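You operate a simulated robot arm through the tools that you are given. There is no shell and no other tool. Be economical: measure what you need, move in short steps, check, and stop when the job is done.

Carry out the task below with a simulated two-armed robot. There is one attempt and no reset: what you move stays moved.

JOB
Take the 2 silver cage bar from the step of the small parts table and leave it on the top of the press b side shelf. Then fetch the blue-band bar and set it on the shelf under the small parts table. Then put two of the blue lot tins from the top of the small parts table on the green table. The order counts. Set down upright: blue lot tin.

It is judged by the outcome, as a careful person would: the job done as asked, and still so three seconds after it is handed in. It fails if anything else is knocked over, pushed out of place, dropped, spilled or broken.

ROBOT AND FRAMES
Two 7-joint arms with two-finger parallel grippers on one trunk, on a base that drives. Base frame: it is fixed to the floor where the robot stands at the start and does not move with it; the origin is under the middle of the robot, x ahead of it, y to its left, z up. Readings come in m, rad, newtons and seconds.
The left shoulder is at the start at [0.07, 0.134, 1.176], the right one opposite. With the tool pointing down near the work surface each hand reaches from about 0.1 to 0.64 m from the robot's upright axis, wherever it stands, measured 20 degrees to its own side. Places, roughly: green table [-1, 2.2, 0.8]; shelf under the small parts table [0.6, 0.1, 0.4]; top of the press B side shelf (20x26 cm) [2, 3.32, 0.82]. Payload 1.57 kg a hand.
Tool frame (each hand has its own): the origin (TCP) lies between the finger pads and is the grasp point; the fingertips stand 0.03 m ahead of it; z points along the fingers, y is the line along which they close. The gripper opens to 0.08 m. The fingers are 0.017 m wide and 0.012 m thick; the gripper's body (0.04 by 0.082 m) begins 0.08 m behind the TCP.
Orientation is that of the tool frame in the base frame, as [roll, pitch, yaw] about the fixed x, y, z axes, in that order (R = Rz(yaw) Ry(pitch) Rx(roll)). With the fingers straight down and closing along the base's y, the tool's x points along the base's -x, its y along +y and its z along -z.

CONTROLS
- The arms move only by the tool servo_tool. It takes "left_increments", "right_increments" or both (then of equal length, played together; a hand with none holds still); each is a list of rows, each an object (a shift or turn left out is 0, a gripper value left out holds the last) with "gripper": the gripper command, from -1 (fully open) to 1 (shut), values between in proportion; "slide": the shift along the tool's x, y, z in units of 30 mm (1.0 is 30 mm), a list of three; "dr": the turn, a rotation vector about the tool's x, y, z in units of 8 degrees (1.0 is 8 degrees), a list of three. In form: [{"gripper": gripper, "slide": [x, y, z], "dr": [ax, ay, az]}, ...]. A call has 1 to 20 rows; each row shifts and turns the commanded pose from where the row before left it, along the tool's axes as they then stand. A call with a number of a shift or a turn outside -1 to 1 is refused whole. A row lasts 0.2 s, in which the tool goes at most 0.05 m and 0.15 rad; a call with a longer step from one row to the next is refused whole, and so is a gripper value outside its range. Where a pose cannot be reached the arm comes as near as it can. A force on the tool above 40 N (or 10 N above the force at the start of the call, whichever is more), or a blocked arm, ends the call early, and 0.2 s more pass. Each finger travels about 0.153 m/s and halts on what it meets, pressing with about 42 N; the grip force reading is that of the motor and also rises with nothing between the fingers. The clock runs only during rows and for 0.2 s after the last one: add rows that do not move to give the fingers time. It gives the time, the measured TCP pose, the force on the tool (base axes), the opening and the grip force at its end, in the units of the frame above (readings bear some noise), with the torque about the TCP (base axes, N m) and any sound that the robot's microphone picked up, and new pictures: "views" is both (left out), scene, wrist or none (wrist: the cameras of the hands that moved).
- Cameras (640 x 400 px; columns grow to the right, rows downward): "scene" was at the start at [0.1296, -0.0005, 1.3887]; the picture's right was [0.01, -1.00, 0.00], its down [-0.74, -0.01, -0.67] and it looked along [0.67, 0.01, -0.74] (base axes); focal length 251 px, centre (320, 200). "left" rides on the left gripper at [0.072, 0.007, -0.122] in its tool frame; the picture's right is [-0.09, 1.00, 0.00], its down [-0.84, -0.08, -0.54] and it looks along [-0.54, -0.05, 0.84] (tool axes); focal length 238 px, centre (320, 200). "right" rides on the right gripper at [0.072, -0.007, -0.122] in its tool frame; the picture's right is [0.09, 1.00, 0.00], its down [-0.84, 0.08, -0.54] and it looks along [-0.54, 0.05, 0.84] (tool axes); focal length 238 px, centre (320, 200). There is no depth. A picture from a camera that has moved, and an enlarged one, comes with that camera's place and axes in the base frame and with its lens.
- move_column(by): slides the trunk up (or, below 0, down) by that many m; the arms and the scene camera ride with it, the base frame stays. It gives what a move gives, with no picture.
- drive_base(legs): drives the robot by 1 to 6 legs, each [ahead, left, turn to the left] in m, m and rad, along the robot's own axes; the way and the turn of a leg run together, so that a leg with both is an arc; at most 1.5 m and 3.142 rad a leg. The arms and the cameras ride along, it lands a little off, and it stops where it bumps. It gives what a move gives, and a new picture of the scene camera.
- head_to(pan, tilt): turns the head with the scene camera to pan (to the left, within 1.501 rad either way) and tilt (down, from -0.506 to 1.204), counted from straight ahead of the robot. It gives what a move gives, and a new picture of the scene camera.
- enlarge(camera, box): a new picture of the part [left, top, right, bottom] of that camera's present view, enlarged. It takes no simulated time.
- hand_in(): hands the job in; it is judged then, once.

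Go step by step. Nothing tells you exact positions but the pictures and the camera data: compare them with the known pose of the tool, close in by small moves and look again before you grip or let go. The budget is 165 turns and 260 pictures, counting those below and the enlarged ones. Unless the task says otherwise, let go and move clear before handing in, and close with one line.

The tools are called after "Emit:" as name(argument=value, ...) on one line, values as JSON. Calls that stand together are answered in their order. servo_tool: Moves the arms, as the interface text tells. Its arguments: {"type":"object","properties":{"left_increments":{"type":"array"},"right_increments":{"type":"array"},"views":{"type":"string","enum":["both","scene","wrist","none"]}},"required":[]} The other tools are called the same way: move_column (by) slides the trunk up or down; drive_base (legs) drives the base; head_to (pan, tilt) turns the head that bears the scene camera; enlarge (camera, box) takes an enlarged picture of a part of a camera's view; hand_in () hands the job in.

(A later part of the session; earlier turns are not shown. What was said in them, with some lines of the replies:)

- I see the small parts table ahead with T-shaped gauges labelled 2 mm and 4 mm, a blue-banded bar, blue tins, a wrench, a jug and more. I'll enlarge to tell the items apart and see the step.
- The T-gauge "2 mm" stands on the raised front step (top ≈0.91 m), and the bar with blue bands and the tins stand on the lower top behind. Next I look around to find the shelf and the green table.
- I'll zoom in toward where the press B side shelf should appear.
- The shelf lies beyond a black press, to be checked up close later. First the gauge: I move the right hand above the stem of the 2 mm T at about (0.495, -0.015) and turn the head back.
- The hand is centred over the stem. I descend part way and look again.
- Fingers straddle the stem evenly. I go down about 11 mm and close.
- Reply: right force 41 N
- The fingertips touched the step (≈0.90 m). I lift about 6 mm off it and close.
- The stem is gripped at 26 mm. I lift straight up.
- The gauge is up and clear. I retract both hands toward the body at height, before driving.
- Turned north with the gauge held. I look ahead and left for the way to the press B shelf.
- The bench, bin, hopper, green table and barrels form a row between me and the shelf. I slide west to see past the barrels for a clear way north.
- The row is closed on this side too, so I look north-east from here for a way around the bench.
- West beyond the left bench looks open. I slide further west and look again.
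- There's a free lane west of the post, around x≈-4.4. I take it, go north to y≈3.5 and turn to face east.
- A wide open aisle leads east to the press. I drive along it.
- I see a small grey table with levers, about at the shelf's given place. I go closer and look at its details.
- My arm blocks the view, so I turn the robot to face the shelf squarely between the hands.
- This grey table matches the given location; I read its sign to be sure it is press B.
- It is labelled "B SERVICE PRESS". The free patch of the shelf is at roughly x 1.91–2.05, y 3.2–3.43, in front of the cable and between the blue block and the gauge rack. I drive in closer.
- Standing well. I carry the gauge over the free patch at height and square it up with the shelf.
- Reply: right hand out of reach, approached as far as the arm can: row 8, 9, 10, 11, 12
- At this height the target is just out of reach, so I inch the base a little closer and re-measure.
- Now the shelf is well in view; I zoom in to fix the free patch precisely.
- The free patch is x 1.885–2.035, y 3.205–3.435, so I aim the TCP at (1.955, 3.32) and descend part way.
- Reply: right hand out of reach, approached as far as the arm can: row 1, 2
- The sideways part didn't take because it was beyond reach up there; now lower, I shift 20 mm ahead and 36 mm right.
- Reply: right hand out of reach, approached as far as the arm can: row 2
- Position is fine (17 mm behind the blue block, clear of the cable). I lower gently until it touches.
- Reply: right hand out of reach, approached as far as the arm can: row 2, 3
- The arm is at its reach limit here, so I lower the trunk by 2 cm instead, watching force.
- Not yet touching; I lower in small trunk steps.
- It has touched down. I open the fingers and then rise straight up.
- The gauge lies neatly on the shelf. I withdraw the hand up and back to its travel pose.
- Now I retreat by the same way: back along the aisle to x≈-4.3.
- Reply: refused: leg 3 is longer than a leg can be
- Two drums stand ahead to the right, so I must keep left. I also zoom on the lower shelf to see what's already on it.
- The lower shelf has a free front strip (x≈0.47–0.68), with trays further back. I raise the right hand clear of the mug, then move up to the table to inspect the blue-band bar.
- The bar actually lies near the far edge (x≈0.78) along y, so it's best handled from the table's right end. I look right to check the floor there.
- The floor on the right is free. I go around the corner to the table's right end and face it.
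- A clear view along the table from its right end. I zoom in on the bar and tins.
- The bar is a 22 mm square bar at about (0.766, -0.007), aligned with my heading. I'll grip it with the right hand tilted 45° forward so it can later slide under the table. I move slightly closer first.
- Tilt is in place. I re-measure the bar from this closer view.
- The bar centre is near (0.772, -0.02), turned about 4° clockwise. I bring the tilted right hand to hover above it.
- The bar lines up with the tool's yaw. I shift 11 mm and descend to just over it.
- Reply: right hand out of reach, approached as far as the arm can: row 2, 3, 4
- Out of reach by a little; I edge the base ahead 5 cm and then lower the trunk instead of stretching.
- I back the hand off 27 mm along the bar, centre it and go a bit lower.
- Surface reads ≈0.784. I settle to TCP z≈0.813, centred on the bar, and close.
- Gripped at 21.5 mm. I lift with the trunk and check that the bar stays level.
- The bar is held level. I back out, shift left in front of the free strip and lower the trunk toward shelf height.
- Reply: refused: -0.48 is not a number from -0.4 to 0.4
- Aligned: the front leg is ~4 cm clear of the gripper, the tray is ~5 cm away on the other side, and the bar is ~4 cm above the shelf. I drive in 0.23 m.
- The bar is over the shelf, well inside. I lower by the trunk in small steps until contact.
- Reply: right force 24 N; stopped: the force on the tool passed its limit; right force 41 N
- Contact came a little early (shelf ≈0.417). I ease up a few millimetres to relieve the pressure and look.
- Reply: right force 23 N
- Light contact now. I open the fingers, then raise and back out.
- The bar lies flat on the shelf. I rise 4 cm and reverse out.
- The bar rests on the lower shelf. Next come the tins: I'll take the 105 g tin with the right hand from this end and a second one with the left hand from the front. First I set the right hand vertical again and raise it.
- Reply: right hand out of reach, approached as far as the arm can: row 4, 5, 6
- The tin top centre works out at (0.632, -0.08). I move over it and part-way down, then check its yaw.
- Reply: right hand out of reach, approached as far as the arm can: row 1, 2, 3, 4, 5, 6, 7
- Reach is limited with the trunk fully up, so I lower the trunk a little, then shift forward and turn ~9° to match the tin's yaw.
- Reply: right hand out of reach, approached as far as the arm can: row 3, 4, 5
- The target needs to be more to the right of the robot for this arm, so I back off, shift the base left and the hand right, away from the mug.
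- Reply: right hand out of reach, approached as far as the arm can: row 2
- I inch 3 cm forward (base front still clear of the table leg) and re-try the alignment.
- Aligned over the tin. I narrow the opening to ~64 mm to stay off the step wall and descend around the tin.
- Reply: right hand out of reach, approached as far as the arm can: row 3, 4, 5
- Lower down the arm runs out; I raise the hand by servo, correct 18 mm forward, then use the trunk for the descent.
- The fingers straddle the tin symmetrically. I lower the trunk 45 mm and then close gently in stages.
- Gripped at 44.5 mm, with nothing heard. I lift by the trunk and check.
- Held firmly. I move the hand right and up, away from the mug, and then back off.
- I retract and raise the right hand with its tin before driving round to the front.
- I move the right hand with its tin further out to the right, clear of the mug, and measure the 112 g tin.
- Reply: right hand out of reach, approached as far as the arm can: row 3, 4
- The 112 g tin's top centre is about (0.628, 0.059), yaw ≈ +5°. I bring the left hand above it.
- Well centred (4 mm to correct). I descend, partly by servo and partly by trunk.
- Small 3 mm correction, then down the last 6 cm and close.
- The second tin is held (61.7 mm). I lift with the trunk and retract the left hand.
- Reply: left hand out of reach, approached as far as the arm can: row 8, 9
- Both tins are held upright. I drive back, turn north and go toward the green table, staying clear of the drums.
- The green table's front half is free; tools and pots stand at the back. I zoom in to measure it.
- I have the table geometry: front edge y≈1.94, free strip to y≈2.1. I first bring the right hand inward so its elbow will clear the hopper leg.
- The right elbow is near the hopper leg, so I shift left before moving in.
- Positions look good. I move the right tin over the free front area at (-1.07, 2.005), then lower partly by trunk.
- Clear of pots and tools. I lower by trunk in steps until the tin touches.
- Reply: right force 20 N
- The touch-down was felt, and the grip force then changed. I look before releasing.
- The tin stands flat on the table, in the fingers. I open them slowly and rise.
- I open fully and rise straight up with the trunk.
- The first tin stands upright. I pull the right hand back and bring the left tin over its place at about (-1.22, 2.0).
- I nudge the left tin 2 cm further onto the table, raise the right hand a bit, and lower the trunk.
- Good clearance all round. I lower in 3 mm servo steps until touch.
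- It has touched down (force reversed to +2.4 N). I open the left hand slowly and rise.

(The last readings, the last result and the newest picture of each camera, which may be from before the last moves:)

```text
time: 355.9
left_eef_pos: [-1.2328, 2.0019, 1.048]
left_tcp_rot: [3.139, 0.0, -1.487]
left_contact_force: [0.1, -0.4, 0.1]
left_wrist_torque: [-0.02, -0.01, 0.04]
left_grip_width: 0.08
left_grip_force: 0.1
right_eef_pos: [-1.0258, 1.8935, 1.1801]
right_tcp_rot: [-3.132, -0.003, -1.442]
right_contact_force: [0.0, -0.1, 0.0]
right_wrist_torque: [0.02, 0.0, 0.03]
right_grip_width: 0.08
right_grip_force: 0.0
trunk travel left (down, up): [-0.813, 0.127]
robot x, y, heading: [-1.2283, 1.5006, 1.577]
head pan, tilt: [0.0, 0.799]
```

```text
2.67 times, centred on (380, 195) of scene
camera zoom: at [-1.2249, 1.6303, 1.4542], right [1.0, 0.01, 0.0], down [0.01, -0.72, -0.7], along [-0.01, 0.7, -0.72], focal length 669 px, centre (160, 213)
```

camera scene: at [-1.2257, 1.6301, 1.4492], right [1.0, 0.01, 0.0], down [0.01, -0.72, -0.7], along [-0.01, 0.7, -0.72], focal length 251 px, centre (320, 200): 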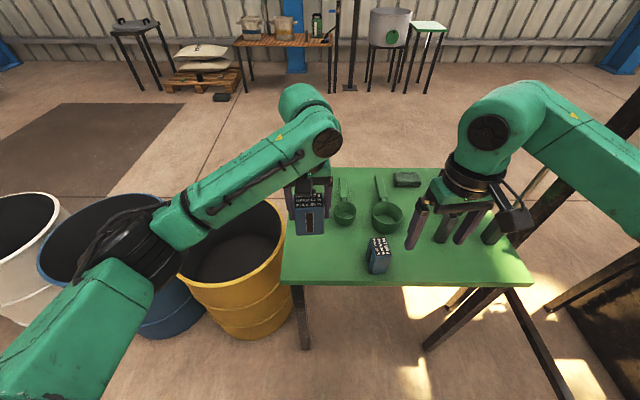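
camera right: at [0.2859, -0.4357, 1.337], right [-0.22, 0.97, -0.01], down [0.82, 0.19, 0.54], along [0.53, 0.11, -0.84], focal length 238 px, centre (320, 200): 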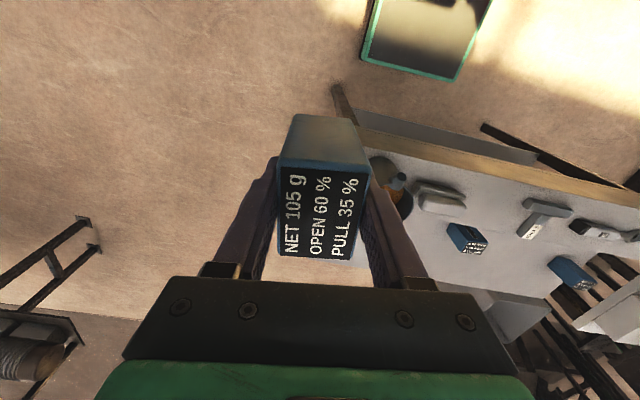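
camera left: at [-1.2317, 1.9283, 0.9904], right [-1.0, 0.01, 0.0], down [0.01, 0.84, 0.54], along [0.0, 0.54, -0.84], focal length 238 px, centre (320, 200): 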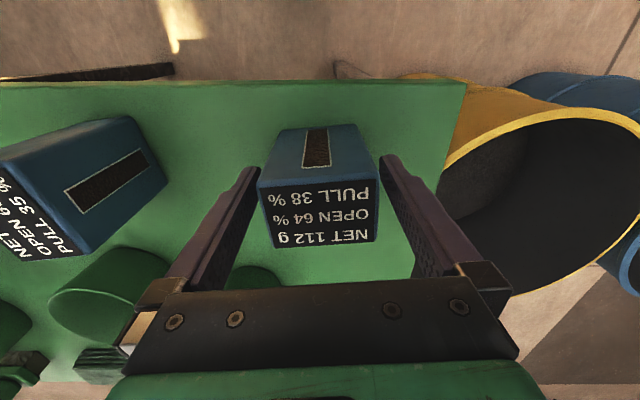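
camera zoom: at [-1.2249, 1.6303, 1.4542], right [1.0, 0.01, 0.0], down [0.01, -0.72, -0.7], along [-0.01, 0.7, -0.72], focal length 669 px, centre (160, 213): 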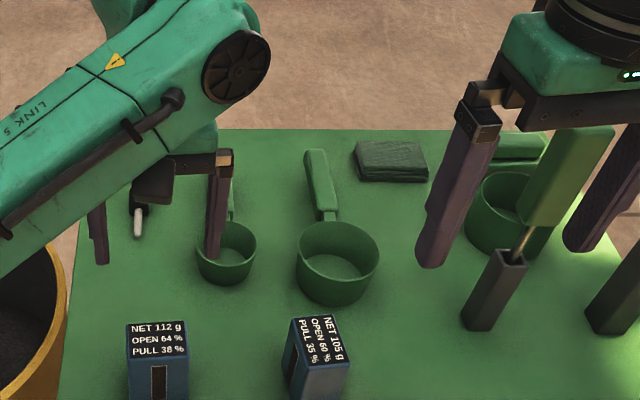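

Both tins stand upright on the green table. I back the robot away and take a last look.

Emit:
drive_base(legs=[[-0.4, 0, 0]])

Emit:
enlarge(camera="scene", box=[220, 40, 460, 190])

```text
time: 358.4
left_eef_pos: [-1.2287, 1.5966, 1.0476]
left_tcp_rot: [3.14, -0.002, -1.483]
left_contact_force: [0.4, 0.3, -0.5]
left_wrist_torque: [-0.01, 0.01, 0.02]
left_grip_width: 0.08
left_grip_force: 0.0
right_eef_pos: [-1.0213, 1.4892, 1.1795]
right_tcp_rot: [-3.133, -0.003, -1.44]
right_contact_force: [-0.5, 0.7, -0.6]
right_wrist_torque: [-0.01, 0.01, -0.01]
right_grip_width: 0.0802
right_grip_force: 0.0
trunk travel left (down, up): [-0.813, 0.127]
robot x, y, heading: [-1.216, 1.0983, 1.583]
head pan, tilt: [0.0, 0.799]
camera scene: at [-1.2208, 1.2264, 1.454], right [1.0, 0.01, 0.0], down [0.01, -0.72, -0.7], along [-0.01, 0.7, -0.72], focal length 251 px, centre (320, 200)
```

scene: 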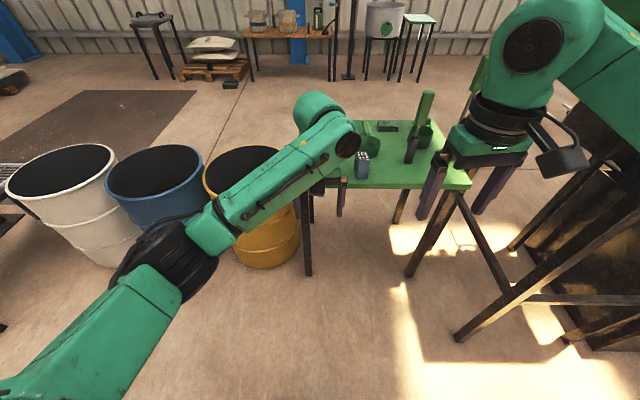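

```text
2.67 times, centred on (340, 115) of scene
camera zoom: at [-1.2208, 1.2264, 1.454], right [1.0, 0.01, 0.0], down [0.01, -0.72, -0.7], along [-0.01, 0.7, -0.72], focal length 669 px, centre (267, 427)
```

zoom: 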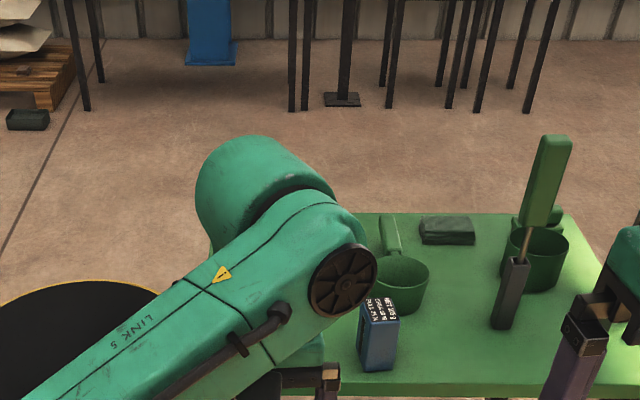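

All three parts are done in order, both hands are empty and clear, and nothing looks disturbed. I hand in.

Emit:
hand_in()

```text
The job is handed in.
```

I finished all three steps in order and handed the job in: the 2 mm gauge bar is on the press B side shelf, the blue-band bar is on the shelf under the small parts table, and two blue lot tins (105 g and 112 g) stand upright on the green table.
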